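You operate a simulated robot arm through the tools that you are given. There is no shell and no other tool. Be economical: measure what you need, move in short steps, check, and stop when the job is done.

You run a simulated two-armed robot. Do the job below in one go: nothing can be reset, and whatever is moved stays where it is left.

Task
Lift the tray of coils on to the tipper, clamp and tip it.
Fine: clamp before tipping; then lay the taped coil in the green tray; the other two stay in theirs.
Where things are to end (x, y in the base frame): coil within 60 mm of [770, -140].

Only the result counts: the job must be done as asked and must still hold three seconds after the hand-in. Knocking over, shifting, dropping, spilling or breaking anything else fails it.

Robot
Two 7-joint arms with two-finger parallel grippers on one trunk, on a base that drives. Base frame: it is fixed to the floor where the robot stands at the start and does not move with it; the origin is under the middle of the robot, x ahead of it, y to its left, z up. Lengths are in mm, angles in rad, forces in N, time in s.
The left shoulder is at the start at [70, 163, 1220], the right one opposite. With the tool pointing down near the work surface each hand reaches from about 360 to 880 mm from the robot's upright axis, wherever it stands, measured 20 degrees to its own side. Places, roughly: plate of the tray tipper [600, 400, 700]; tray [800, -100, 800]; tray clamp [500, 400, 700]; tray tipper [600, 400, 700]. Payload 3.43 kg a hand.
Tool frame (each hand has its own): the origin (TCP) lies between the finger pads and is the grasp point; the fingertips stand 34 mm ahead of it; z points along the fingers, y is the line along which they close. Largest opening 128 mm; finger width 24, thickness 12; the body of the gripper, 48 by 130 mm, starts 96 mm behind the TCP.
Orientation is told as [roll, pitch, yaw] about the base's x, y, z axes, in that order, counted from this pose: with the fingers straight down and closing along the base's y, the tool's x points along the base's -x, its y along +y and its z along -z.

Tools
- The arms move only by the tool move_arm. It takes "left_plan", "right_plan" or both (then of equal length, played together; a hand with none holds still); each is a list that holds one entry, the list of rows, each a list of 7 numbers: the turn, a rotation vector about the tool's x, y, z in units of 60 degrees (1.0 is 60 degrees), then the shift along the tool's x, y, z in units of 100 mm (1.0 is 100 mm), then the gripper command, from -1 (shut) to 1 (fully open), values between in proportion. In form: [[[rx, ry, rz, dx, dy, dz, gripper], ...]]. A call has 1 to 20 rows; each row is the pose to reach, as a shift and turn from the pose commanded when the call began, along the tool's axes at that moment. A call with a number of a shift or a turn outside -1 to 1 is refused whole. Rows are played at 5 a second. More than 50 mm and 0.15 rad between two rows, or a gripper value outside its range, and nothing of the call is played. A pose out of reach is approached as far as the arm can. The call stops where the force on the tool passes 90 N (or 10 N more than at its start, if that is more) or the arm is blocked; 0.2 s more then pass. Each finger travels about 153 mm/s and halts on what it meets, pressing with about 26 N; the grip force reading is that of the motor and also rises with nothing between the fingers. The clock runs only during rows and for 0.2 s after the last one: add rows that repeat a pose to give the fingers time. The reply holds the time, the measured pose of the TCP, the force on the tool along the base axes, the opening and the grip force, in the units named above and with some noise, with the torque about the TCP (base axes, N m) and any sound that the robot's microphone picked up, and new pictures: "show" is both (left out), scene, wrist or none (wrist: the cameras of the hands that moved).
- Cameras (640 x 400 px; columns grow to the right, rows downward): "scene" is now at [126.9, 14.6, 1425]; the picture's right is [0.19, -0.98, 0.00], its down [-0.75, -0.15, -0.65] and it looks along [0.64, 0.13, -0.76] (base axes); focal length 278 px, centre (320, 200). "left" rides on the left gripper at [76, 11, -160] in its tool frame; the picture's right is [-0.15, 0.99, 0.00], its down [-0.88, -0.13, -0.46] and it looks along [-0.45, -0.07, 0.89] (tool axes); focal length 234 px, centre (320, 200). "right" rides on the right gripper at [76, -11, -160] in its tool frame; the picture's right is [0.15, 0.99, 0.00], its down [-0.88, 0.13, -0.46] and it looks along [-0.45, 0.07, 0.89] (tool axes); focal length 234 px, centre (320, 200). There is no depth. A picture from a camera that has moved, and an enlarged one, comes with that camera's place and axes in the base frame and with its lens.
- raise_lower(by): slides the trunk up (or, below 0, down) by that many mm; the arms and the scene camera ride with it, the base frame stays. It gives what a move gives, with no picture.
- steer(legs): drives the robot by 1 to 6 legs, each [ahead, left, turn to the left] in mm, mm and rad, along the robot's own axes; the way and the turn of a leg run together, so that a leg with both is an arc; at most 1500 mm and 3.142 rad a leg. The arms and the cameras ride along, it lands a little off, and it stops where it bumps. It gives what a move gives, and a new picture of the scene camera.
- pan_tilt(pan, tilt): turns the head with the scene camera to pan (to the left, within 1.501 rad either way) and tilt (down, from -0.506 to 1.204), counted from straight ahead of the robot. It gives what a move gives, and a new picture of the scene camera.
- zoom(camera, box): a new picture of the part [left, top, right, bottom] of that camera's present view, enlarged. The clock stands still meanwhile.
- sign_off(): hands the job in; it is judged then, once.

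Go step by step. Nothing tells you exact positions but the pictures and the camera data: compare them with the known pose of the tool, close in by small moves and look again before you grip or let go. The budget is 120 turns and 260 pictures, counting those below and the enlarged ones. Unless the task says otherwise, let go and move clear before handing in, and close with one line.

The tools are called by a JSON object that holds its "fn" and its "kwargs". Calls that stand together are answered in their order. move_arm: Moves the arms, as the interface text tells. Its arguments: {"type":"object","properties":{"left_plan":{"type":"array","items":{"type":"array","items":{"type":"array","items":{"type":"number"}}}},"right_plan":{"type":"array","items":{"type":"array","items":{"type":"array","items":{"type":"number"}}}},"show":{"type":"string","enum":["both","scene","wrist","none"]}},"required":[]} The other tools are called the same way: raise_lower (by) slides the trunk up or down; steer (legs) drives the base; pan_tilt (pan, tilt) turns the head that bears the scene camera; zoom (camera, box) takes an enlarged picture of a part of a camera's view; sign_off () hands the job in.

At the start:

```text
clock: 0.0
left_tcp_pos: [449.4, 447.7, 1129.4]
left_ee_rot: [-0.001, 0.001, 0.0]
left_wrist_force: [1.1, 0.0, -0.2]
left_torque: [-0.01, 0.02, -0.02]
left_opening: 128.2
left_gripper_force: 0.0
right_tcp_pos: [441.1, 6.7, 1126.8]
right_ee_rot: [-0.001, -0.001, -0.001]
right_wrist_force: [-0.2, 0.0, 0.1]
right_torque: [0.02, -0.03, 0.0]
right_opening: 128.2
right_gripper_force: 0.0
trunk travel left (down, up): [-700.0, 240.0]
robot x, y, heading: [-2.6, 6.4, -0.003]
head pan, tilt: [0.195, 0.866]
```

scene: 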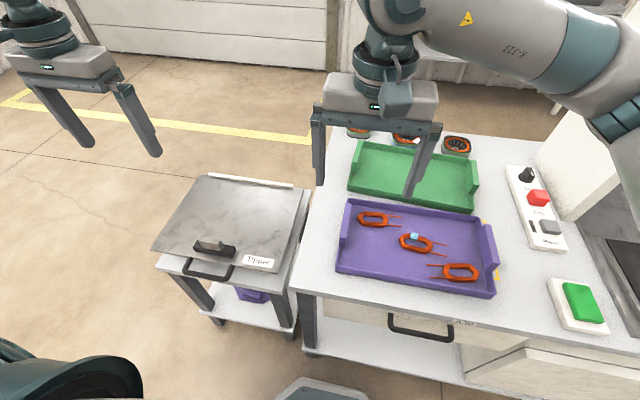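
right: 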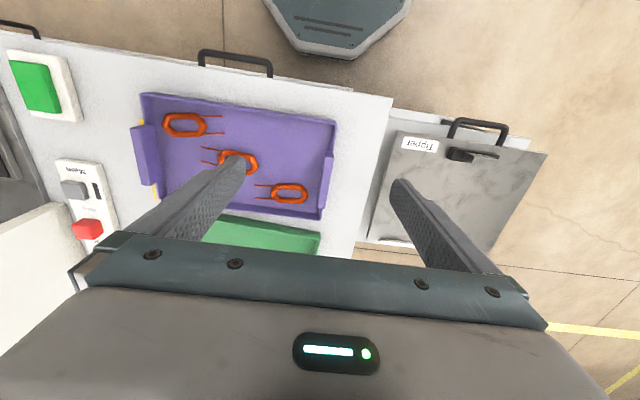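
left: 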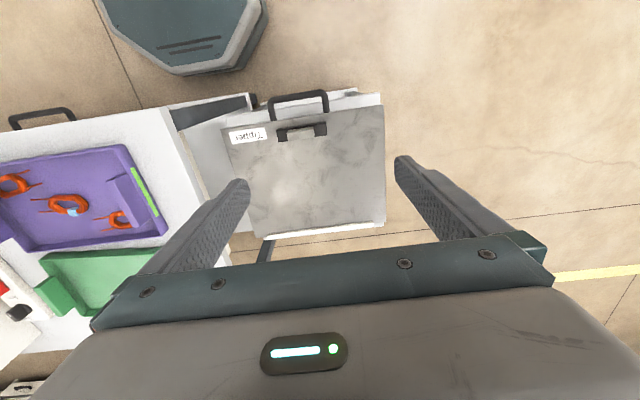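

I see a purple tray with three coils (the middle one with blue tape) on the bench, a green tray beyond it, and the tipper plate with a clamp and handle on the left. I will zoom in to see the details.

{"fn": "zoom", "kwargs": {"camera": "scene", "box": [310, 120, 530, 310]}}

{"fn": "zoom", "kwargs": {"camera": "scene", "box": [140, 160, 320, 340]}}

{"fn": "zoom", "kwargs": {"camera": "left", "box": [150, 70, 410, 270]}}

{"fn": "zoom", "kwargs": {"camera": "right", "box": [120, 40, 360, 240]}}

```text
2.11 times, centred on (420, 215) of scene
camera zoom: at [126.9, 14.6, 1425.0], right [0.19, -0.98, 0.0], down [-0.75, -0.15, -0.65], along [0.64, 0.13, -0.76], focal length 584 px, centre (110, 168)
```

zoom: 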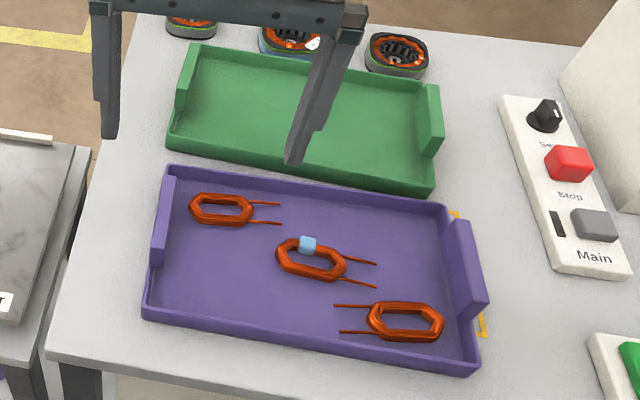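

```text
2.22 times, centred on (230, 250) of scene
camera zoom: at [126.9, 14.6, 1425.0], right [0.19, -0.98, 0.0], down [-0.75, -0.15, -0.65], along [0.64, 0.13, -0.76], focal length 617 px, centre (520, 89)
```

zoom: 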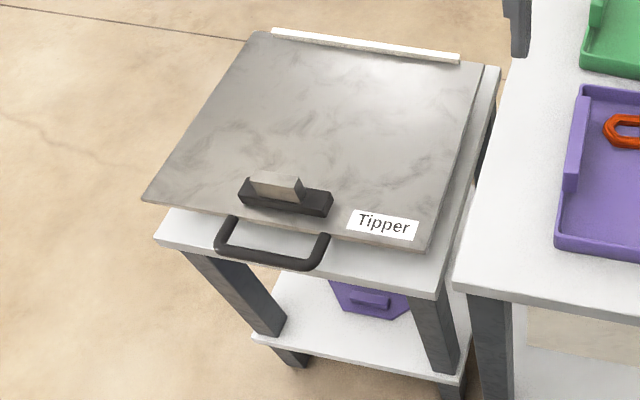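

```text
2.00 times, centred on (280, 170) of left
camera zoom: at [374.7, 458.1, 1288.3], right [0.15, 0.99, 0.0], down [0.88, -0.13, 0.46], along [0.45, -0.07, -0.89], focal length 468 px, centre (400, 260)
```

zoom: 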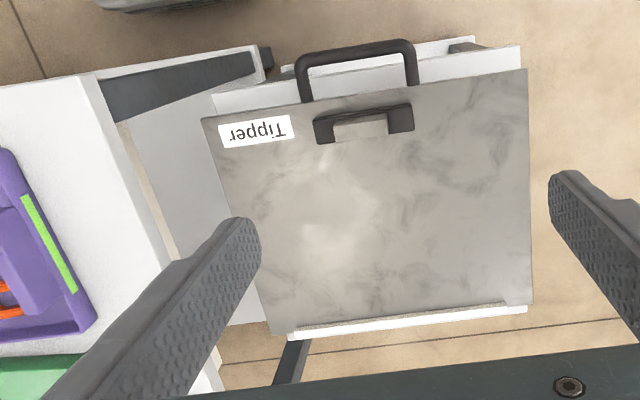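

```text
2.00 times, centred on (240, 140) of right
camera zoom: at [365.7, -4.9, 1287.1], right [-0.15, 0.99, 0.0], down [0.88, 0.13, 0.46], along [0.45, 0.07, -0.89], focal length 468 px, centre (480, 320)
```

zoom: 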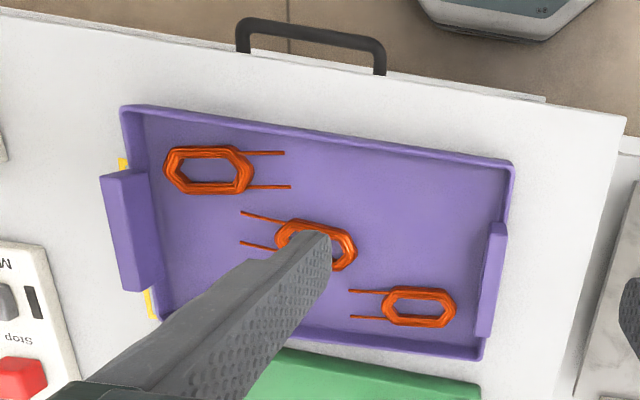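

The tipper plate is about 380 x 320 mm at z≈700, and the purple tray about 380 x 220. I will zoom on the clamp, handle and tray ends.

{"fn": "zoom", "kwargs": {"camera": "left", "box": [220, 80, 350, 160]}}

{"fn": "zoom", "kwargs": {"camera": "scene", "box": [170, 220, 270, 290]}}

{"fn": "pan_tilt", "kwargs": {"pan": -0.2, "tilt": 0.8}}

```text
4.92 times, centred on (285, 120) of left
camera zoom: at [374.7, 458.1, 1288.3], right [0.15, 0.99, 0.0], down [0.88, -0.13, 0.46], along [0.45, -0.07, -0.89], focal length 1153 px, centre (492, 594)
```

zoom: 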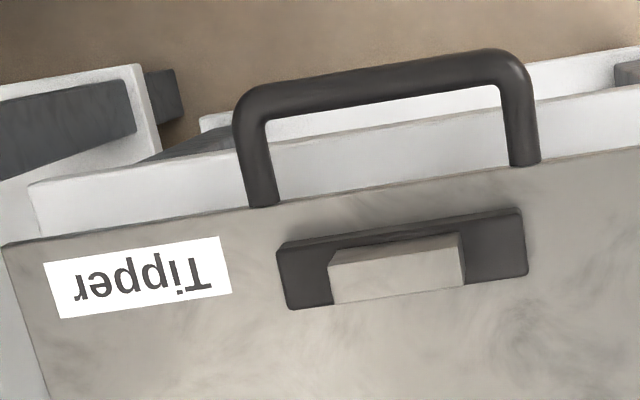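

```text
5.71 times, centred on (220, 255) of scene
camera zoom: at [126.9, 14.6, 1425.0], right [0.19, -0.98, 0.0], down [-0.75, -0.15, -0.65], along [0.64, 0.13, -0.76], focal length 1586 px, centre (891, -114)
```

zoom: 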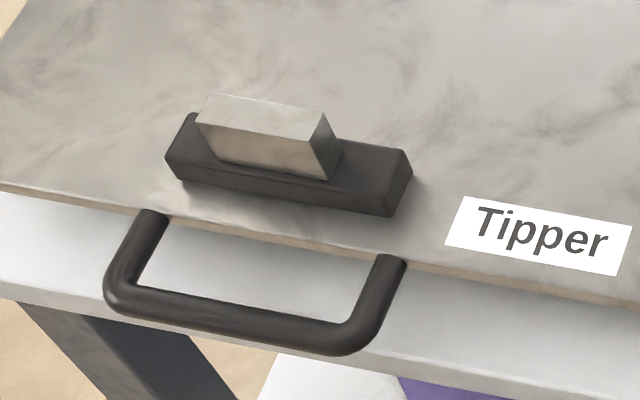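

```text
clock: 0.9
left_tcp_pos: [450.0, 448.6, 1129.7]
left_ee_rot: [0.001, 0.0, 0.001]
left_wrist_force: [0.6, 0.0, 0.9]
left_torque: [-0.02, 0.02, 0.01]
left_opening: 128.1
left_gripper_force: 0.1
right_tcp_pos: [440.0, 6.5, 1125.7]
right_ee_rot: [-0.001, 0.0, 0.0]
right_wrist_force: [-0.4, 0.1, -0.3]
right_torque: [0.0, 0.05, -0.01]
right_opening: 127.9
right_gripper_force: 0.0
trunk travel left (down, up): [-700.0, 240.0]
robot x, y, heading: [-2.3, 2.5, 0.003]
head pan, tilt: [-0.201, 0.799]
camera scene: at [130.1, -16.3, 1430.2], right [-0.2, -0.98, 0.0], down [-0.7, 0.14, -0.7], along [0.68, -0.14, -0.72], focal length 278 px, centre (320, 200)
```

scene: 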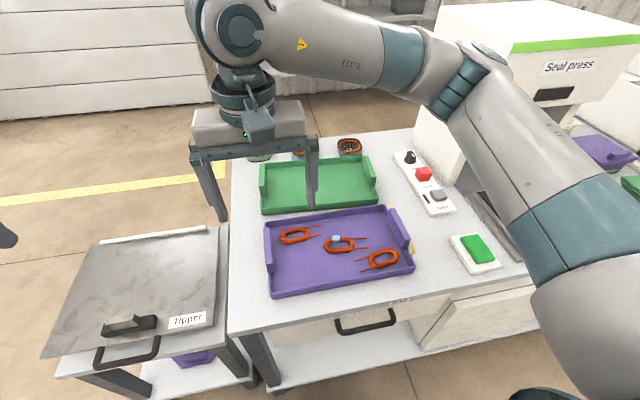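

The tipper has a sliding metal jaw on a black base at the front and a pull handle, with a stop strip at the back. I'll bring the left hand lower over the clamp to look, and the right hand towards the tray's right tab.

{"fn": "move_arm", "kwargs": {"left_plan": [[[0, 0, 0, 0.1, -0.05, 0.33, 1], [0, 0, 0, 0.2, -0.1, 0.66, 1], [0, 0, 0, 0.35, -0.15, 1.0, 1]]], "right_plan": [[[0, 0, 0, -0.1, -0.33, 0.1, 1], [0, 0, 0, -0.2, -0.66, 0.2, 1], [0, 0, 0, -0.3, -1.0, 0.3, 1]]], "show": "none"}}

{"fn": "move_arm", "kwargs": {"left_plan": [[[0, 0, 0, 0, -0.05, 0.33, 1], [0, 0, 0, 0, -0.1, 0.66, 1], [0, 0, 0, 0, -0.15, 1.0, 1]]], "right_plan": [[[0, 0, 0, -0.1, -0.33, 0.1, 1], [0, 0, 0, -0.2, -0.66, 0.2, 1], [0, 0, 0, -0.3, -1.0, 0.3, 1]]], "show": "both"}}

```text
clock: 1.7
left_tcp_pos: [414.7, 432.0, 1028.6]
left_ee_rot: [0.002, -0.001, 0.001]
left_wrist_force: [-0.6, 0.2, -0.7]
left_torque: [0.04, 0.01, 0.0]
left_opening: 128.0
left_gripper_force: 0.1
right_tcp_pos: [473.5, -93.3, 1098.0]
right_ee_rot: [0.002, 0.001, 0.0]
right_wrist_force: [-0.6, 0.2, 0.1]
right_torque: [0.01, 0.0, -0.01]
right_opening: 127.9
right_gripper_force: 0.0
trunk travel left (down, up): [-700.0, 240.0]
robot x, y, heading: [3.5, -1.3, -0.004]
head pan, tilt: [-0.201, 0.799]
```

```text
clock: 2.5
left_tcp_pos: [415.0, 416.0, 927.2]
left_ee_rot: [0.0, 0.0, 0.002]
left_wrist_force: [-0.2, -0.9, 0.7]
left_torque: [0.0, 0.0, -0.01]
left_opening: 128.0
left_gripper_force: 0.1
right_tcp_pos: [502.4, -194.3, 1065.7]
right_ee_rot: [0.0, 0.002, 0.001]
right_wrist_force: [-1.0, 0.1, 0.3]
right_torque: [0.0, 0.05, 0.02]
right_opening: 128.0
right_gripper_force: 0.0
trunk travel left (down, up): [-700.0, 240.0]
robot x, y, heading: [-3.5, 1.0, 0.004]
head pan, tilt: [-0.201, 0.799]
camera scene: at [131.1, -17.5, 1430.2], right [-0.2, -0.98, 0.0], down [-0.7, 0.14, -0.7], along [0.68, -0.14, -0.72], focal length 278 px, centre (320, 200)
camera right: at [428.4, -205.7, 1225.9], right [-0.15, 0.99, 0.0], down [0.88, 0.13, 0.45], along [0.45, 0.07, -0.89], focal length 234 px, centre (320, 200)
camera left: at [339.8, 426.3, 1086.9], right [0.14, 0.99, 0.0], down [0.88, -0.13, 0.45], along [0.45, -0.07, -0.89], focal length 234 px, centre (320, 200)
```

scene: 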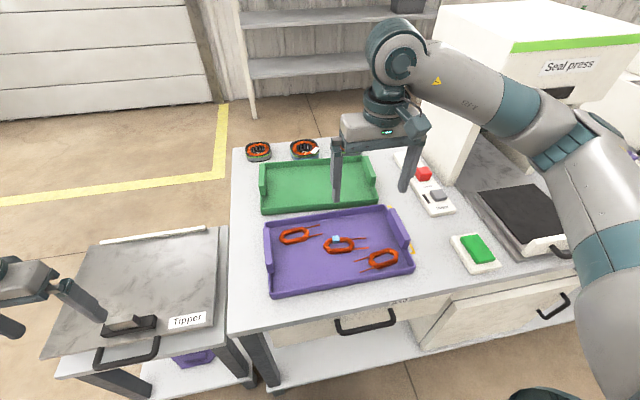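
right: 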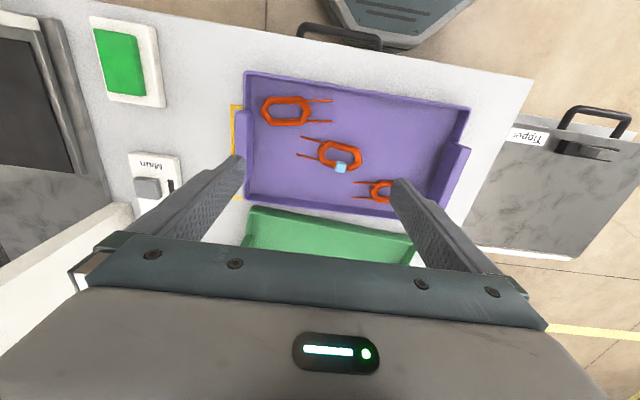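
left: 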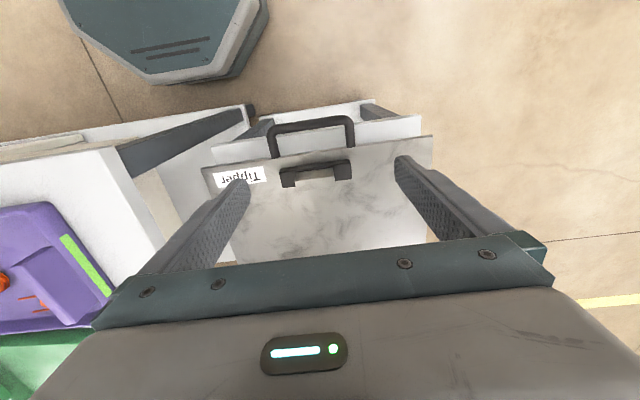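

The tray's tabs are visible now. I zoom on both for measurement.

{"fn": "zoom", "kwargs": {"camera": "left", "box": [200, 100, 440, 250]}}

{"fn": "zoom", "kwargs": {"camera": "right", "box": [220, 60, 480, 220]}}

{"fn": "zoom", "kwargs": {"camera": "scene", "box": [230, 130, 430, 310]}}

{"fn": "zoom", "kwargs": {"camera": "scene", "box": [30, 220, 240, 380]}}

```text
2.67 times, centred on (320, 175) of left
camera zoom: at [339.8, 426.3, 1086.9], right [0.14, 0.99, 0.0], down [0.88, -0.13, 0.45], along [0.45, -0.07, -0.89], focal length 624 px, centre (320, 267)
```

zoom: 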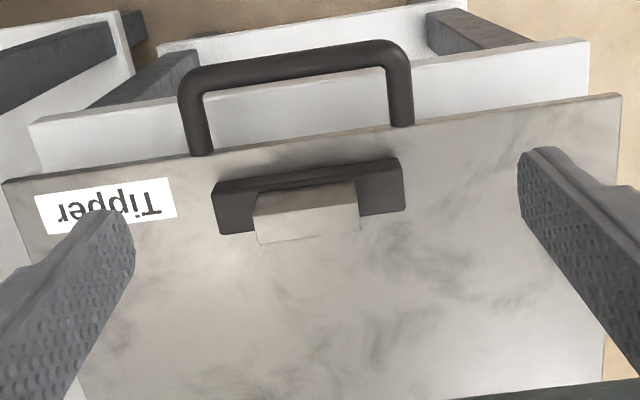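

```text
2.46 times, centred on (350, 140) of right
camera zoom: at [428.4, -205.7, 1225.9], right [-0.15, 0.99, 0.0], down [0.88, 0.13, 0.45], along [0.45, 0.07, -0.89], focal length 576 px, centre (246, 348)
```

zoom: 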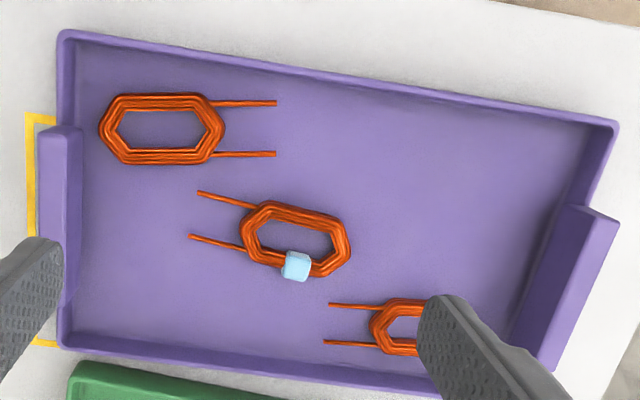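

```text
2.22 times, centred on (330, 220) of scene
camera zoom: at [131.1, -17.5, 1430.2], right [-0.2, -0.98, 0.0], down [-0.7, 0.14, -0.7], along [0.68, -0.14, -0.72], focal length 617 px, centre (298, 156)
```

zoom: 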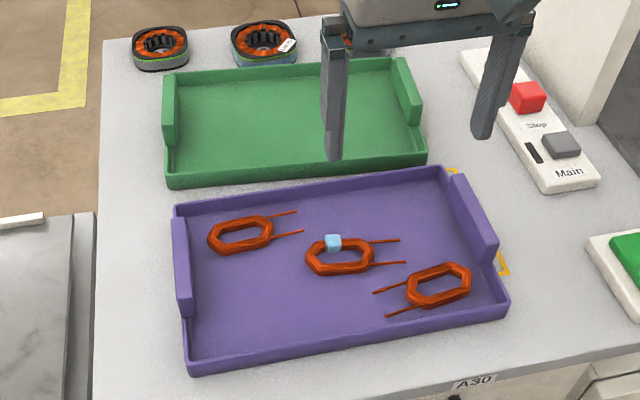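

```text
2.50 times, centred on (135, 300) of scene
camera zoom: at [131.1, -17.5, 1430.2], right [-0.2, -0.98, 0.0], down [-0.7, 0.14, -0.7], along [0.68, -0.14, -0.72], focal length 694 px, centre (782, -50)
```

zoom: 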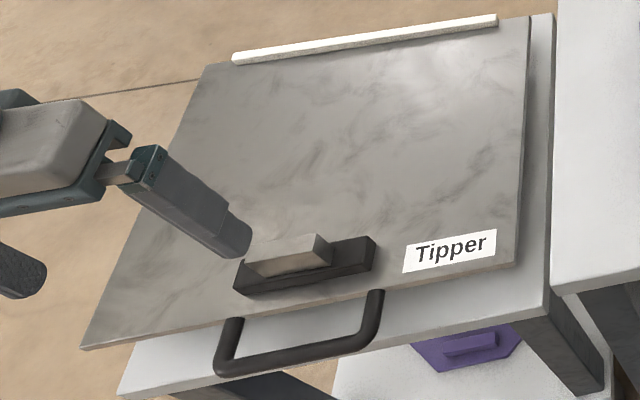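

Triangulation puts the tape at about (560, -148, 823) and the bench at about z 803; the tray spans x 437–645, y −320…36. I pitch the left hand to see the clamp at a low angle.

{"fn": "move_arm", "kwargs": {"left_plan": [[[0, -0.125, 0, -0.07, 0.14, 0.12, 1], [0, -0.25, 0, -0.14, 0.28, 0.26, 1], [0, -0.375, 0, -0.21, 0.42, 0.4, 1], [0, -0.5, 0, -0.28, 0.56, 0.55, 1], [0, -0.625, 0, -0.35, 0.7, 0.75, 1], [0, -0.75, 0, -0.42, 0.84, 0.95, 1]]], "right_plan": [[[0, 0, 0, -0.05, -0.16, 0, 1], [0, 0, 0, -0.1, -0.32, 0, 1], [0, 0, 0, -0.15, -0.48, 0, 1], [0, 0, 0, -0.2, -0.64, 0, 1], [0, 0, 0, -0.25, -0.8, 0, 1], [0, 0, 0, -0.3, -1, 0, 1]]], "show": "wrist"}}

{"fn": "zoom", "kwargs": {"camera": "left", "box": [120, 50, 320, 175]}}

```text
clock: 3.9
left_tcp_pos: [456.8, 501.5, 832.5]
left_ee_rot: [-0.002, -0.787, 0.003]
left_wrist_force: [0.1, 0.3, -0.6]
left_torque: [0.01, -0.05, 0.02]
left_opening: 127.7
left_gripper_force: 0.1
right_tcp_pos: [529.7, -293.7, 1067.8]
right_ee_rot: [-0.001, 0.002, 0.002]
right_wrist_force: [-0.1, -0.2, -0.2]
right_torque: [-0.02, -0.02, -0.02]
right_opening: 128.3
right_gripper_force: 0.0
trunk travel left (down, up): [-700.0, 240.0]
robot x, y, heading: [2.5, 2.5, -0.0]
head pan, tilt: [-0.201, 0.799]
camera right: at [455.0, -304.7, 1228.1], right [-0.15, 0.99, 0.0], down [0.88, 0.13, 0.46], along [0.45, 0.07, -0.89], focal length 234 px, centre (320, 200)
camera left: at [290.3, 511.3, 890.9], right [0.1, 0.99, 0.1], down [0.3, -0.13, 0.95], along [0.95, -0.07, -0.31], focal length 234 px, centre (320, 200)
```

right: 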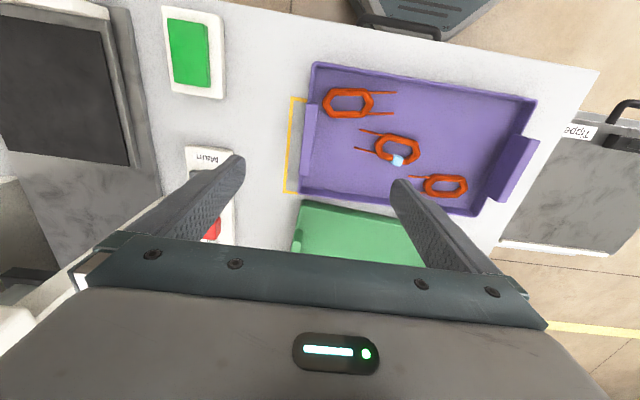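
left: 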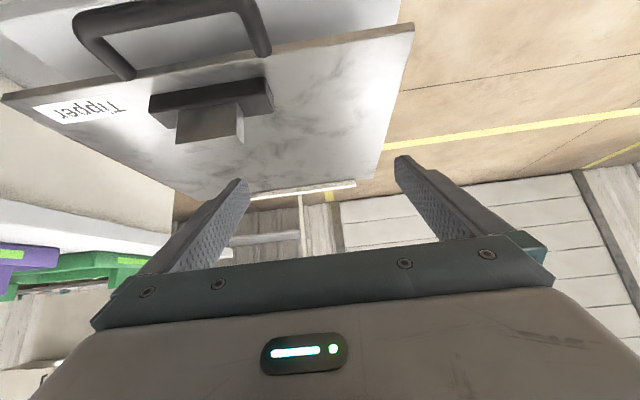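

```text
3.20 times, centred on (220, 112) of left
camera zoom: at [290.3, 511.3, 890.9], right [0.1, 0.99, 0.1], down [0.3, -0.13, 0.95], along [0.95, -0.07, -0.31], focal length 749 px, centre (640, 480)
```

zoom: 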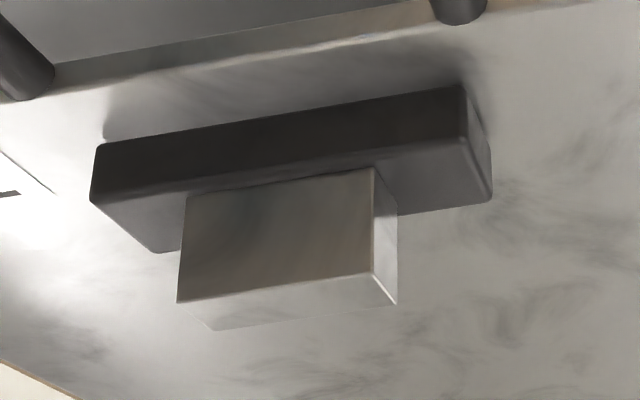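

The clamp: base x 463–492, y 339–458, top z≈721; jaw x 471–489, y 372–427, top z≈757. Next I measure the tray wall and tab heights.

{"fn": "zoom", "kwargs": {"camera": "scene", "box": [255, 210, 335, 300]}}

{"fn": "zoom", "kwargs": {"camera": "scene", "box": [350, 195, 430, 285]}}

{"fn": "zoom", "kwargs": {"camera": "right", "box": [280, 50, 420, 210]}}

{"fn": "zoom", "kwargs": {"camera": "right", "box": [420, 80, 560, 220]}}

```text
4.44 times, centred on (295, 255) of scene
camera zoom: at [129.3, -15.8, 1430.4], right [-0.2, -0.98, 0.0], down [-0.7, 0.14, -0.7], along [0.68, -0.14, -0.72], focal length 1233 px, centre (431, -44)
```

zoom: 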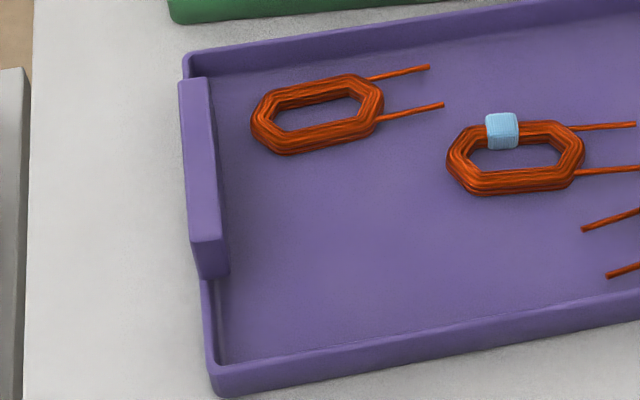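

```text
4.44 times, centred on (390, 240) of scene
camera zoom: at [129.3, -15.8, 1430.4], right [-0.2, -0.98, 0.0], down [-0.7, 0.14, -0.7], along [0.68, -0.14, -0.72], focal length 1233 px, centre (9, 22)
```

zoom: 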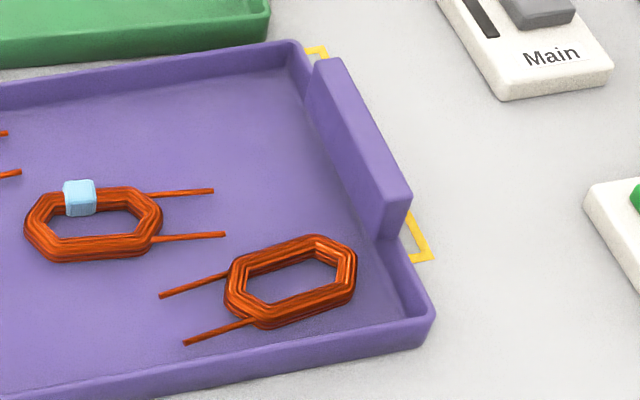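

```text
2.50 times, centred on (350, 130) of right
camera zoom: at [455.0, -304.7, 1228.1], right [-0.15, 0.99, 0.0], down [0.88, 0.13, 0.46], along [0.45, 0.07, -0.89], focal length 585 px, centre (245, 375)
```

zoom: 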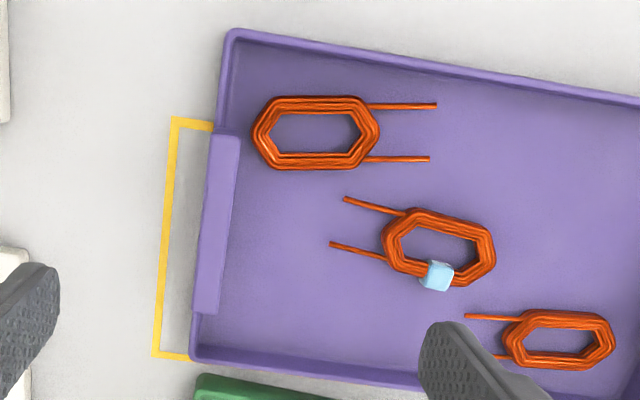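

```text
2.86 times, centred on (490, 150) of right
camera zoom: at [455.0, -304.7, 1228.1], right [-0.15, 0.99, 0.0], down [0.88, 0.13, 0.46], along [0.45, 0.07, -0.89], focal length 669 px, centre (-166, 343)
```

zoom: 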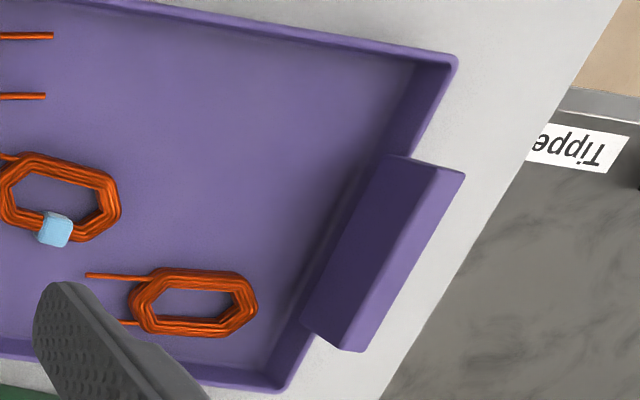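

Walls stand about 35 mm (rim z≈836, bench ≈800). I'll bring the left hand upright above the clamp jaw to grip it and feel how it moves.

{"fn": "move_arm", "kwargs": {"left_plan": [[[0, 0.125, 0, -0.03, -0.16, 0.03, 1], [0, 0.25, 0, -0.06, -0.32, 0.06, 1], [0, 0.375, 0, -0.09, -0.48, 0.09, 1], [0, 0.5, 0, -0.12, -0.64, 0.12, 1], [0, 0.625, 0, -0.15, -0.82, 0.15, 1], [0, 0.75, 0, -0.16, -1.0, 0.16, 1]]], "show": "wrist"}}

{"fn": "pan_tilt", "kwargs": {"pan": 0.6, "tilt": 0.9}}

{"fn": "zoom", "kwargs": {"camera": "scene", "box": [220, 120, 420, 260]}}

```text
clock: 5.3
left_tcp_pos: [479.7, 402.5, 834.8]
left_ee_rot: [0.0, 0.001, -0.001]
left_wrist_force: [-0.1, 0.1, -0.2]
left_torque: [-0.01, 0.0, -0.03]
left_opening: 127.9
left_gripper_force: 0.1
right_tcp_pos: [531.7, -295.4, 1065.5]
right_ee_rot: [0.001, 0.002, 0.0]
right_wrist_force: [0.7, 0.2, 0.0]
right_torque: [0.01, 0.02, 0.0]
right_opening: 128.0
right_gripper_force: 0.1
trunk travel left (down, up): [-700.0, 240.0]
robot x, y, heading: [0.0, 1.1, -0.003]
head pan, tilt: [-0.201, 0.799]
camera left: at [405.8, 412.5, 994.7], right [0.15, 0.99, 0.0], down [0.88, -0.13, 0.45], along [0.45, -0.07, -0.89], focal length 234 px, centre (320, 200)
```

left: 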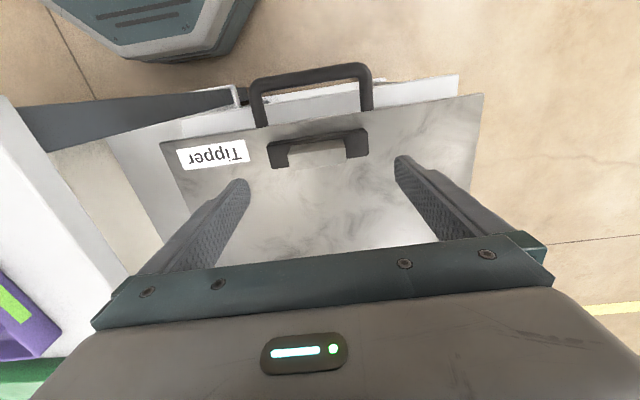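

```text
clock: 6.4
left_tcp_pos: [480.1, 402.4, 835.5]
left_ee_rot: [0.0, -0.002, 0.001]
left_wrist_force: [1.1, 0.1, -0.2]
left_torque: [-0.03, 0.0, 0.04]
left_opening: 128.1
left_gripper_force: 0.1
right_tcp_pos: [530.2, -294.0, 1067.3]
right_ee_rot: [-0.001, -0.001, 0.001]
right_wrist_force: [0.2, -0.2, -1.0]
right_torque: [0.04, -0.03, 0.01]
right_opening: 128.1
right_gripper_force: 0.1
trunk travel left (down, up): [-700.0, 240.0]
robot x, y, heading: [-3.9, -1.7, 0.001]
head pan, tilt: [0.6, 0.901]
camera scene: at [113.3, 42.1, 1422.3], right [0.56, -0.83, 0.0], down [-0.65, -0.44, -0.62], along [0.51, 0.35, -0.78], focal length 278 px, centre (320, 200)
```

scene: 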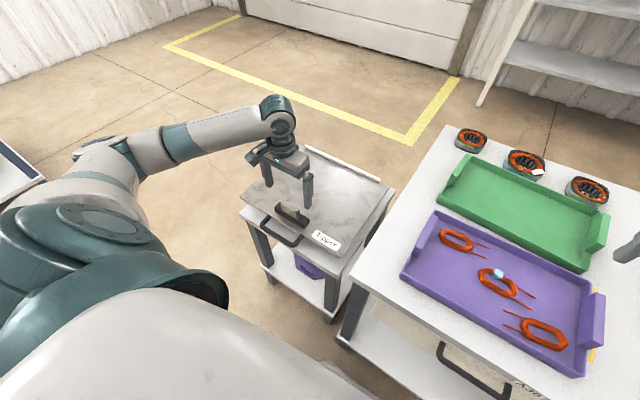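

```text
2.86 times, centred on (320, 190) of scene
camera zoom: at [113.3, 42.1, 1422.3], right [0.56, -0.83, 0.0], down [-0.65, -0.44, -0.62], along [0.51, 0.35, -0.78], focal length 793 px, centre (320, 229)
```

zoom: 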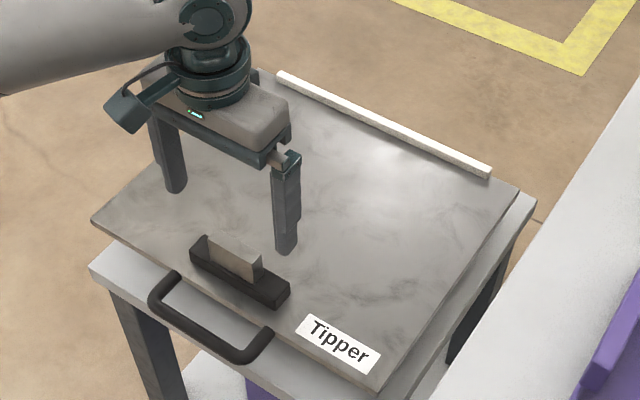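

The hand is above the jaw. I lower to z≈765 and close on the jaw lightly.

{"fn": "move_arm", "kwargs": {"left_plan": [[[0, 0, 0, 0, 0.03, 0.35, 0.6], [0, 0, 0, 0, 0.03, 0.68, 0.2], [0, 0, 0, 0, 0.03, 0.68, -0.3], [0, 0, 0, 0, 0.03, 0.68, -0.3], [0, 0, 0, 0, 0.03, 0.68, -0.3]]], "show": "both"}}

{"fn": "zoom", "kwargs": {"camera": "left", "box": [220, 40, 420, 200]}}

```text
clock: 7.6
left_tcp_pos: [480.3, 399.8, 770.3]
left_ee_rot: [-0.001, 0.001, -0.002]
left_wrist_force: [-0.5, -29.6, -2.0]
left_torque: [-0.14, 0.21, 0.17]
left_opening: 59.2
left_gripper_force: 45.0
right_tcp_pos: [531.3, -297.5, 1067.4]
right_ee_rot: [0.003, 0.0, 0.001]
right_wrist_force: [-0.5, 0.2, -0.8]
right_torque: [-0.01, -0.03, -0.04]
right_opening: 128.1
right_gripper_force: 0.0
trunk travel left (down, up): [-700.0, 240.0]
robot x, y, heading: [-1.3, 0.8, 0.004]
head pan, tilt: [0.6, 0.901]
camera scene: at [113.4, 38.7, 1422.4], right [0.56, -0.83, 0.0], down [-0.65, -0.44, -0.62], along [0.51, 0.35, -0.78], focal length 278 px, centre (320, 200)
camera left: at [405.4, 410.9, 928.1], right [0.15, 0.99, 0.0], down [0.88, -0.13, 0.46], along [0.45, -0.07, -0.89], focal length 234 px, centre (320, 200)
```

scene: 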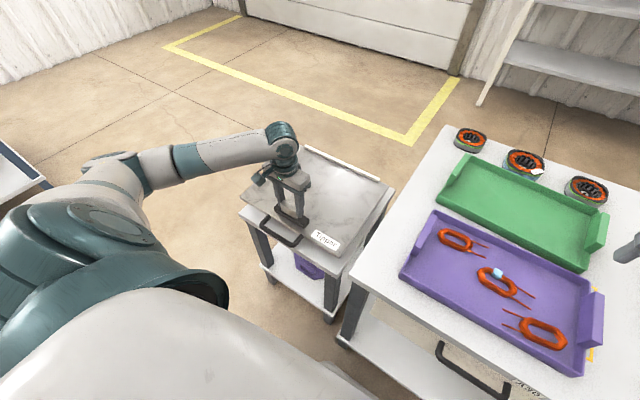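
left: 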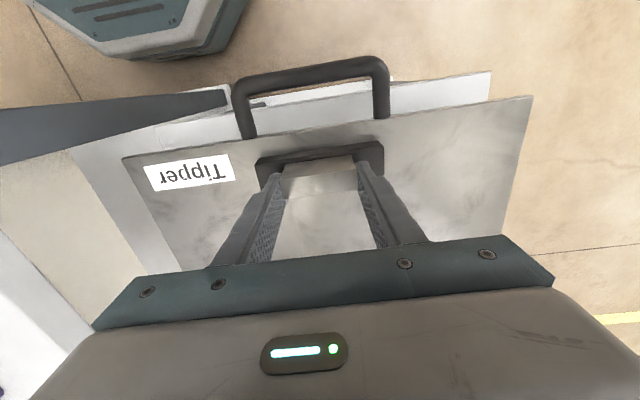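

```text
2.50 times, centred on (320, 120) of left
camera zoom: at [405.4, 410.9, 928.1], right [0.15, 0.99, 0.0], down [0.88, -0.13, 0.46], along [0.45, -0.07, -0.89], focal length 585 px, centre (320, 400)
```

zoom: 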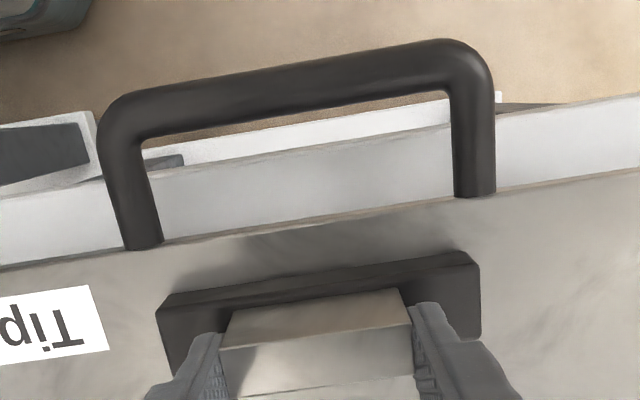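

The jaw is gripped (opening 59) and resists sideways. I try a gentle 10 mm push forward.

{"fn": "move_arm", "kwargs": {"left_plan": [[[0, 0, 0, -0.03, 0, 0, -0.2], [0, 0, 0, -0.06, 0, 0, -0.2], [0, 0, 0, -0.1, 0, 0, -0.2]]], "show": "wrist"}}

{"fn": "zoom", "kwargs": {"camera": "left", "box": [220, 80, 420, 240]}}

```text
clock: 8.4
left_tcp_pos: [488.5, 399.2, 769.4]
left_ee_rot: [-0.002, 0.0, -0.001]
left_wrist_force: [-4.4, -34.8, 5.6]
left_torque: [-0.93, 0.31, -0.13]
left_opening: 59.6
left_gripper_force: 44.9
right_tcp_pos: [528.5, -298.5, 1066.5]
right_ee_rot: [0.004, 0.001, 0.001]
right_wrist_force: [0.1, 0.3, -0.3]
right_torque: [0.04, 0.02, -0.01]
right_opening: 128.1
right_gripper_force: 0.1
trunk travel left (down, up): [-700.0, 240.0]
robot x, y, heading: [3.2, 1.3, -0.001]
head pan, tilt: [0.6, 0.901]
camera left: at [413.5, 410.8, 928.2], right [0.15, 0.99, 0.0], down [0.88, -0.13, 0.46], along [0.45, -0.07, -0.89], focal length 234 px, centre (320, 200)
```

left: 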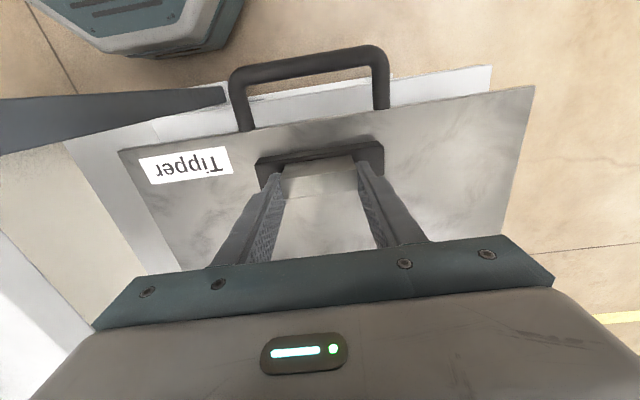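

```text
2.50 times, centred on (320, 160) of left
camera zoom: at [413.5, 410.8, 928.2], right [0.15, 0.99, 0.0], down [0.88, -0.13, 0.46], along [0.45, -0.07, -0.89], focal length 585 px, centre (320, 300)
```

zoom: 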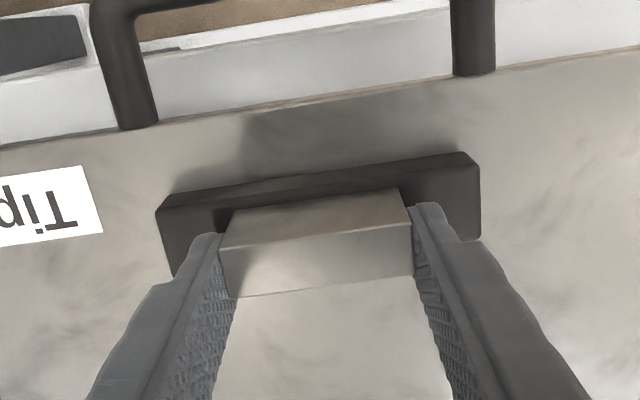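

The whole clamp (base plus jaw) slides forward on the plate with light force. I test how far it travels so I know where the tray must go.

{"fn": "move_arm", "kwargs": {"left_plan": [[[0, 0, 0, -0.1, 0, 0, -0.2], [0, 0, 0, -0.2, 0, 0, -0.2], [0, 0, 0, -0.3, 0, 0, -0.2], [0, 0, 0, -0.4, 0, 0, -0.2], [0, 0, 0, -0.5, 0, 0, -0.2]]], "show": "wrist"}}

{"fn": "zoom", "kwargs": {"camera": "left", "box": [220, 80, 420, 240]}}

```text
clock: 9.6
left_tcp_pos: [535.7, 399.8, 769.1]
left_ee_rot: [-0.001, 0.002, -0.003]
left_wrist_force: [-13.2, -39.0, 16.5]
left_torque: [-0.24, 0.88, 0.31]
left_opening: 59.6
left_gripper_force: 44.8
right_tcp_pos: [526.7, -297.9, 1067.2]
right_ee_rot: [0.005, -0.002, 0.001]
right_wrist_force: [-0.2, 0.9, 0.7]
right_torque: [-0.01, 0.02, -0.03]
right_opening: 128.0
right_gripper_force: 0.1
trunk travel left (down, up): [-700.0, 240.0]
robot x, y, heading: [2.4, 1.5, 0.001]
head pan, tilt: [0.6, 0.901]
camera left: at [461.4, 410.8, 928.4], right [0.15, 0.99, 0.0], down [0.88, -0.13, 0.45], along [0.45, -0.07, -0.89], focal length 234 px, centre (320, 200)
```

left: 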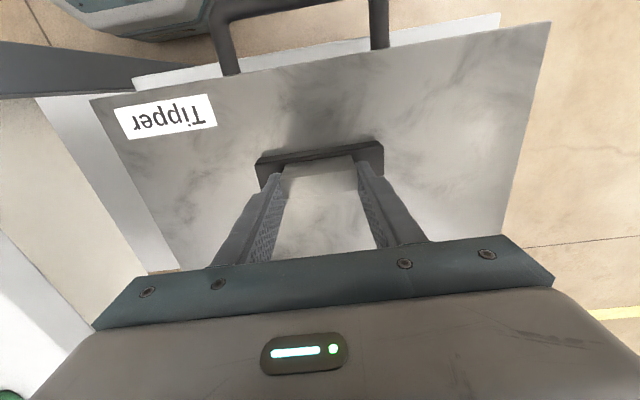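

```text
2.50 times, centred on (320, 160) of left
camera zoom: at [461.4, 410.8, 928.4], right [0.15, 0.99, 0.0], down [0.88, -0.13, 0.45], along [0.45, -0.07, -0.89], focal length 585 px, centre (320, 300)
```

zoom: 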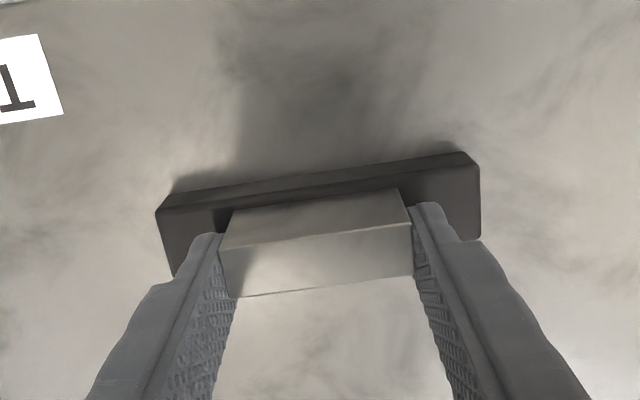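

It slides at least 55 mm. I let go to see whether it stays or springs back.

{"fn": "move_arm", "kwargs": {"left_plan": [[[0, 0, 0, 0, 0, 0, 0.3], [0, 0, 0, 0, 0, 0, 0.3], [0, 0, 0, 0, 0, 0, 0.3]]], "show": "wrist"}}

```text
clock: 10.4
left_tcp_pos: [540.8, 406.1, 765.8]
left_ee_rot: [0.001, 0.0, 0.002]
left_wrist_force: [-0.2, 0.1, 0.0]
left_torque: [0.02, -0.04, 0.02]
left_opening: 83.4
left_gripper_force: 0.0
right_tcp_pos: [530.4, -293.1, 1066.4]
right_ee_rot: [0.001, 0.001, 0.0]
right_wrist_force: [-0.1, -0.5, -0.2]
right_torque: [-0.02, 0.03, 0.03]
right_opening: 128.1
right_gripper_force: 0.0
trunk travel left (down, up): [-700.0, 240.0]
robot x, y, heading: [2.1, -1.5, 0.002]
head pan, tilt: [0.6, 0.901]
camera left: at [464.4, 416.9, 924.5], right [0.14, 0.99, 0.0], down [0.88, -0.13, 0.46], along [0.45, -0.07, -0.89], focal length 234 px, centre (320, 200)
```

left: 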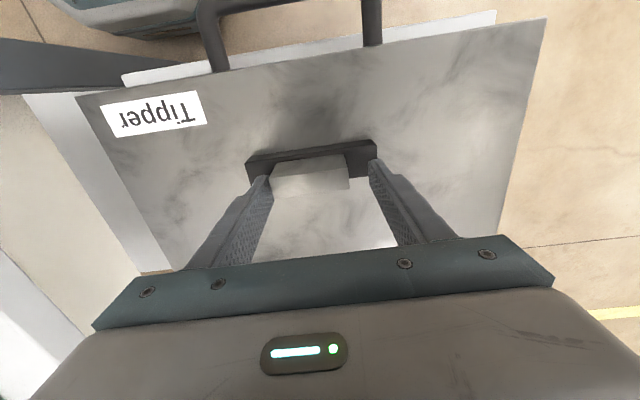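

It stays put. I re-grip, pull the clamp back to its start, release and rise.

{"fn": "move_arm", "kwargs": {"left_plan": [[[0, 0, 0, 0, -0.06, 0, 0], [0, 0, 0, 0, -0.06, 0, -0.2], [0, 0, 0, 0, -0.06, 0, -0.2], [0, 0, 0, 0.14, -0.06, 0, -0.2], [0, 0, 0, 0.28, -0.06, 0, -0.2], [0, 0, 0, 0.42, -0.06, 0, -0.2], [0, 0, 0, 0.56, -0.06, 0, -0.2], [0, 0, 0, 0.6, -0.06, 0, -0.2], [0, 0, 0, 0.6, -0.06, 0, 0.3], [0, 0, 0, 0.6, -0.06, 0, 0.6], [0, 0, 0, 0.6, -0.06, -0.4, 1], [0, 0, 0, 0.6, -0.06, -0.8, 1], [0, 0, 0, 0.6, -0.06, -1, 1]]], "show": "wrist"}}

```text
clock: 13.2
left_tcp_pos: [479.5, 396.0, 865.9]
left_ee_rot: [0.001, -0.001, -0.001]
left_wrist_force: [-0.4, -0.5, 0.2]
left_torque: [0.0, 0.0, -0.01]
left_opening: 127.9
left_gripper_force: 0.0
right_tcp_pos: [529.3, -294.4, 1067.1]
right_ee_rot: [0.001, 0.0, -0.001]
right_wrist_force: [-0.4, -0.2, 0.2]
right_torque: [0.0, 0.01, 0.01]
right_opening: 128.3
right_gripper_force: 0.1
trunk travel left (down, up): [-700.0, 240.0]
robot x, y, heading: [-3.0, -2.1, 0.001]
head pan, tilt: [0.6, 0.901]
camera left: at [404.0, 407.4, 1024.4], right [0.15, 0.99, 0.0], down [0.88, -0.13, 0.46], along [0.45, -0.07, -0.89], focal length 234 px, centre (320, 200)
```

left: 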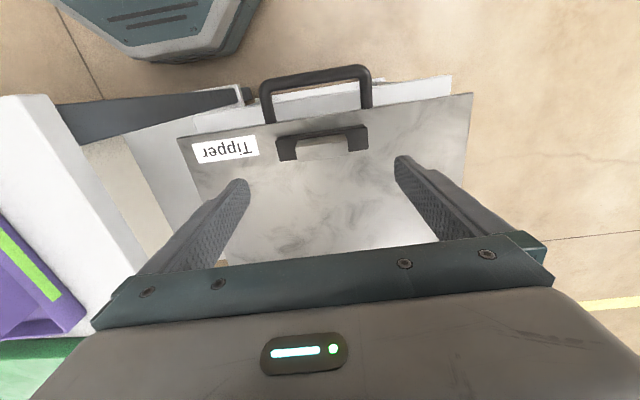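

The clamp is back in its open place. The tray tabs are at (539, 30) and (539, −311), tops at z≈872, about 14 mm thick. I move both hands above them.

{"fn": "move_arm", "kwargs": {"left_plan": [[[0, 0, 0, -0.1, -0.26, -0.3, 1], [0, 0, 0, -0.2, -0.53, -0.6, 1], [0, 0, 0, -0.3, -0.8, -0.9, 1]]], "right_plan": [[[0, 0, 0, -0.03, -0.05, 0.3, 0.5], [0, 0, 0, -0.06, -0.1, 0.6, 0.2], [0, 0, 0, -0.1, -0.17, 1.0, 0]]], "show": "none"}}

{"fn": "move_arm", "kwargs": {"left_plan": [[[0, 0, 0, -0.1, -0.33, 0, 1], [0, 0, 0, -0.2, -0.66, 0, 1], [0, 0, 0, -0.3, -1, 0, 1]]], "show": "none"}}

{"fn": "move_arm", "kwargs": {"left_plan": [[[0, 0, 0, 0, -0.33, 0, 1], [0, 0, 0, 0, -0.66, 0, 1], [0, 0, 0, 0, -1, 0, 1]]], "show": "none"}}

{"fn": "move_arm", "kwargs": {"left_plan": [[[0, 0, 0, 0, -0.33, 0, 0.5], [0, 0, 0, 0, -0.66, 0, 0.2], [0, 0, 0, 0, -0.86, 0, 0]]], "show": "none"}}

{"fn": "pan_tilt", "kwargs": {"pan": 0.0, "tilt": 0.8}}

{"fn": "zoom", "kwargs": {"camera": "right", "box": [120, 50, 520, 300]}}

{"fn": "zoom", "kwargs": {"camera": "left", "box": [120, 50, 520, 300]}}

```text
clock: 14.0
left_tcp_pos: [510.3, 314.6, 956.0]
left_ee_rot: [0.002, 0.0, 0.001]
left_wrist_force: [0.4, -0.3, -0.5]
left_torque: [0.07, 0.02, 0.01]
left_opening: 127.9
left_gripper_force: 0.1
right_tcp_pos: [541.2, -311.5, 963.6]
right_ee_rot: [0.001, 0.001, -0.002]
right_wrist_force: [-0.3, 0.4, -0.1]
right_torque: [0.01, 0.0, 0.0]
right_opening: 64.0
right_gripper_force: 0.0
trunk travel left (down, up): [-700.0, 240.0]
robot x, y, heading: [2.2, -2.4, -0.003]
head pan, tilt: [0.6, 0.901]
```

```text
clock: 14.8
left_tcp_pos: [541.5, 220.0, 955.8]
left_ee_rot: [0.002, 0.0, 0.001]
left_wrist_force: [-0.3, 0.3, 0.6]
left_torque: [-0.01, 0.05, 0.0]
left_opening: 127.8
left_gripper_force: 0.0
right_tcp_pos: [540.7, -311.0, 964.8]
right_ee_rot: [0.001, 0.001, 0.001]
right_wrist_force: [-0.5, 1.1, -0.1]
right_torque: [-0.02, 0.0, -0.01]
right_opening: 64.3
right_gripper_force: 0.1
trunk travel left (down, up): [-700.0, 240.0]
robot x, y, heading: [-1.0, 0.4, 0.005]
head pan, tilt: [0.6, 0.901]
```

```text
clock: 15.6
left_tcp_pos: [540.1, 119.0, 956.6]
left_ee_rot: [0.002, 0.001, 0.0]
left_wrist_force: [-0.9, -0.4, -0.4]
left_torque: [0.01, 0.02, -0.02]
left_opening: 128.0
left_gripper_force: 0.1
right_tcp_pos: [540.7, -310.3, 965.2]
right_ee_rot: [0.003, 0.002, 0.0]
right_wrist_force: [1.1, 0.0, 0.2]
right_torque: [0.02, 0.01, 0.03]
right_opening: 64.0
right_gripper_force: 0.1
trunk travel left (down, up): [-700.0, 240.0]
robot x, y, heading: [0.6, -2.5, -0.004]
head pan, tilt: [0.6, 0.901]
```

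```text
clock: 16.4
left_tcp_pos: [541.0, 32.4, 957.1]
left_ee_rot: [0.001, 0.0, 0.001]
left_wrist_force: [-0.3, 0.0, -0.3]
left_torque: [0.02, -0.01, 0.0]
left_opening: 64.1
left_gripper_force: 0.0
right_tcp_pos: [540.2, -310.0, 964.8]
right_ee_rot: [0.001, 0.001, 0.001]
right_wrist_force: [0.1, 0.5, -0.2]
right_torque: [0.0, 0.0, 0.02]
right_opening: 63.8
right_gripper_force: 0.0
trunk travel left (down, up): [-700.0, 240.0]
robot x, y, heading: [-2.3, 2.6, 0.002]
head pan, tilt: [0.6, 0.901]
```

```text
clock: 17.4
left_tcp_pos: [541.3, 33.2, 957.2]
left_ee_rot: [0.0, 0.0, 0.003]
left_wrist_force: [0.8, -0.5, -0.1]
left_torque: [-0.02, 0.01, -0.02]
left_opening: 64.1
left_gripper_force: 0.1
right_tcp_pos: [540.8, -309.6, 965.5]
right_ee_rot: [0.0, 0.0, 0.0]
right_wrist_force: [0.4, 0.6, 0.5]
right_torque: [0.01, 0.01, -0.02]
right_opening: 64.2
right_gripper_force: 0.0
trunk travel left (down, up): [-700.0, 240.0]
robot x, y, heading: [-0.4, -2.8, 0.002]
head pan, tilt: [0.0, 0.799]
camera scene: at [131.7, -0.6, 1430.2], right [0.0, -1.0, 0.0], down [-0.72, 0.0, -0.7], along [0.7, 0.0, -0.72], focal length 278 px, centre (320, 200)
```

scene: 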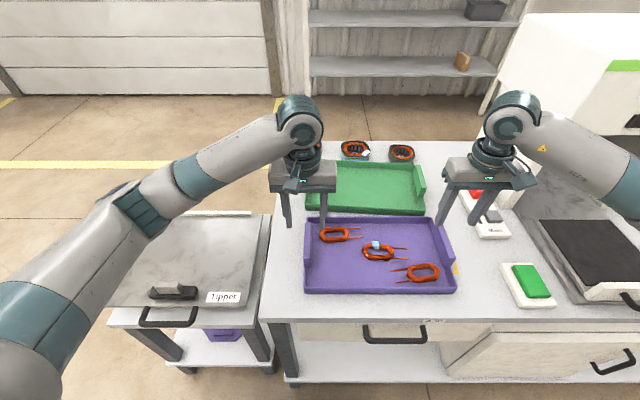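

```text
1.60 times, centred on (320, 175) of right
camera zoom: at [465.6, -321.7, 1125.7], right [-0.15, 0.99, 0.0], down [0.88, 0.13, 0.46], along [0.45, 0.07, -0.89], focal length 375 px, centre (320, 240)
```

zoom: 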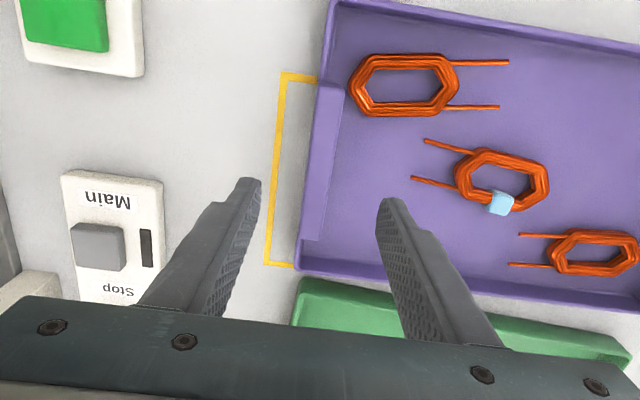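

```text
1.60 times, centred on (320, 175) of left
camera zoom: at [466.0, 43.6, 1115.7], right [0.15, 0.99, 0.0], down [0.88, -0.13, 0.46], along [0.45, -0.07, -0.89], focal length 375 px, centre (320, 240)
```

zoom: 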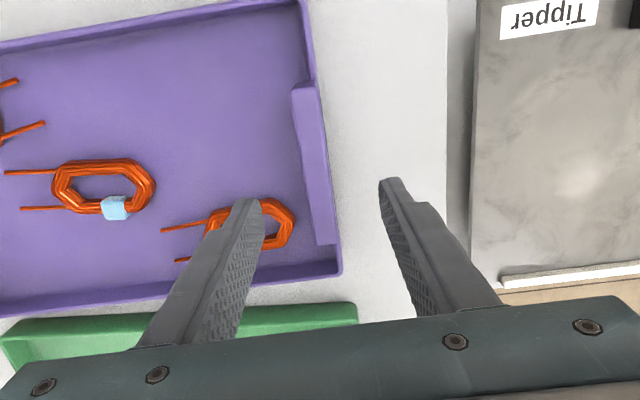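

Both hands line up with the tabs. I descend with half-open fingers.

{"fn": "move_arm", "kwargs": {"left_plan": [[[0, 0, 0, 0, 0, 0.3, 0], [0, 0, 0, 0, 0, 0.6, 0], [0, 0, 0, 0, 0, 0.92, 0]]], "right_plan": [[[0, 0, 0, 0, 0, 0.35, 0], [0, 0, 0, 0, 0, 0.7, 0], [0, 0, 0, 0, 0, 1.0, 0]]], "show": "both"}}

```text
clock: 18.2
left_tcp_pos: [540.9, 32.6, 864.8]
left_ee_rot: [0.0, -0.001, 0.002]
left_wrist_force: [-0.4, -0.3, 0.6]
left_torque: [-0.03, 0.02, 0.02]
left_opening: 64.0
left_gripper_force: 0.0
right_tcp_pos: [542.3, -311.5, 866.4]
right_ee_rot: [-0.001, 0.002, 0.0]
right_wrist_force: [0.5, -0.3, 0.0]
right_torque: [0.01, 0.01, 0.0]
right_opening: 64.1
right_gripper_force: 0.2
trunk travel left (down, up): [-700.0, 240.0]
robot x, y, heading: [-1.3, -2.1, 0.0]
head pan, tilt: [0.0, 0.799]
camera scene: at [132.2, -0.7, 1430.3], right [0.0, -1.0, 0.0], down [-0.72, 0.0, -0.7], along [0.7, 0.0, -0.72], focal length 278 px, centre (320, 200)
camera right: at [467.8, -322.3, 1026.7], right [-0.15, 0.99, 0.0], down [0.88, 0.13, 0.45], along [0.45, 0.07, -0.89], focal length 234 px, centre (320, 200)
camera left: at [465.9, 43.3, 1024.3], right [0.15, 0.99, 0.0], down [0.88, -0.13, 0.46], along [0.45, -0.07, -0.89], focal length 234 px, centre (320, 200)
```

scene: 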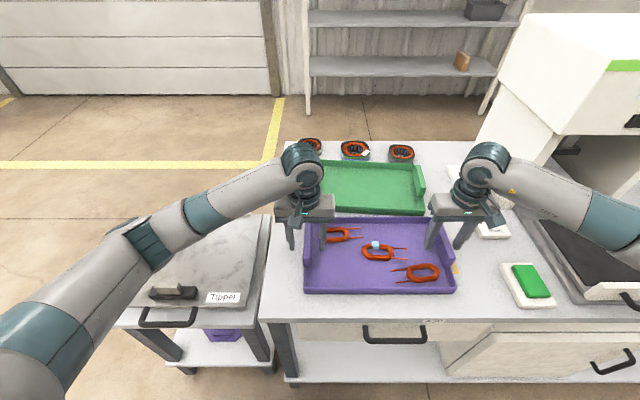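
right: 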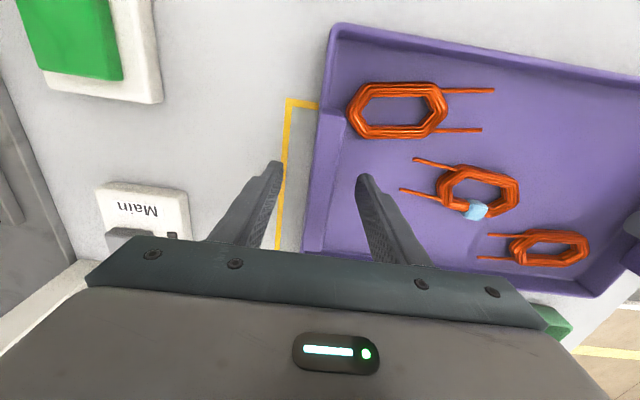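
left: 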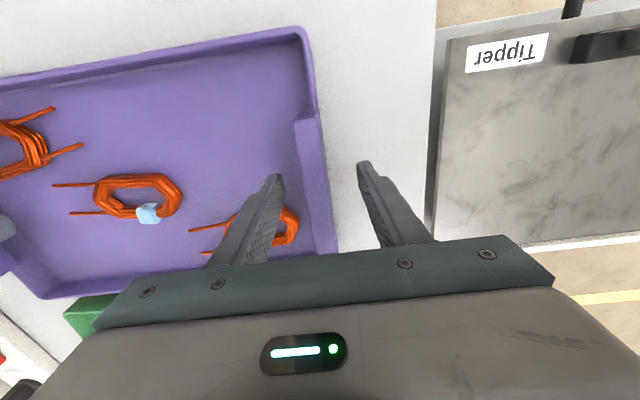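

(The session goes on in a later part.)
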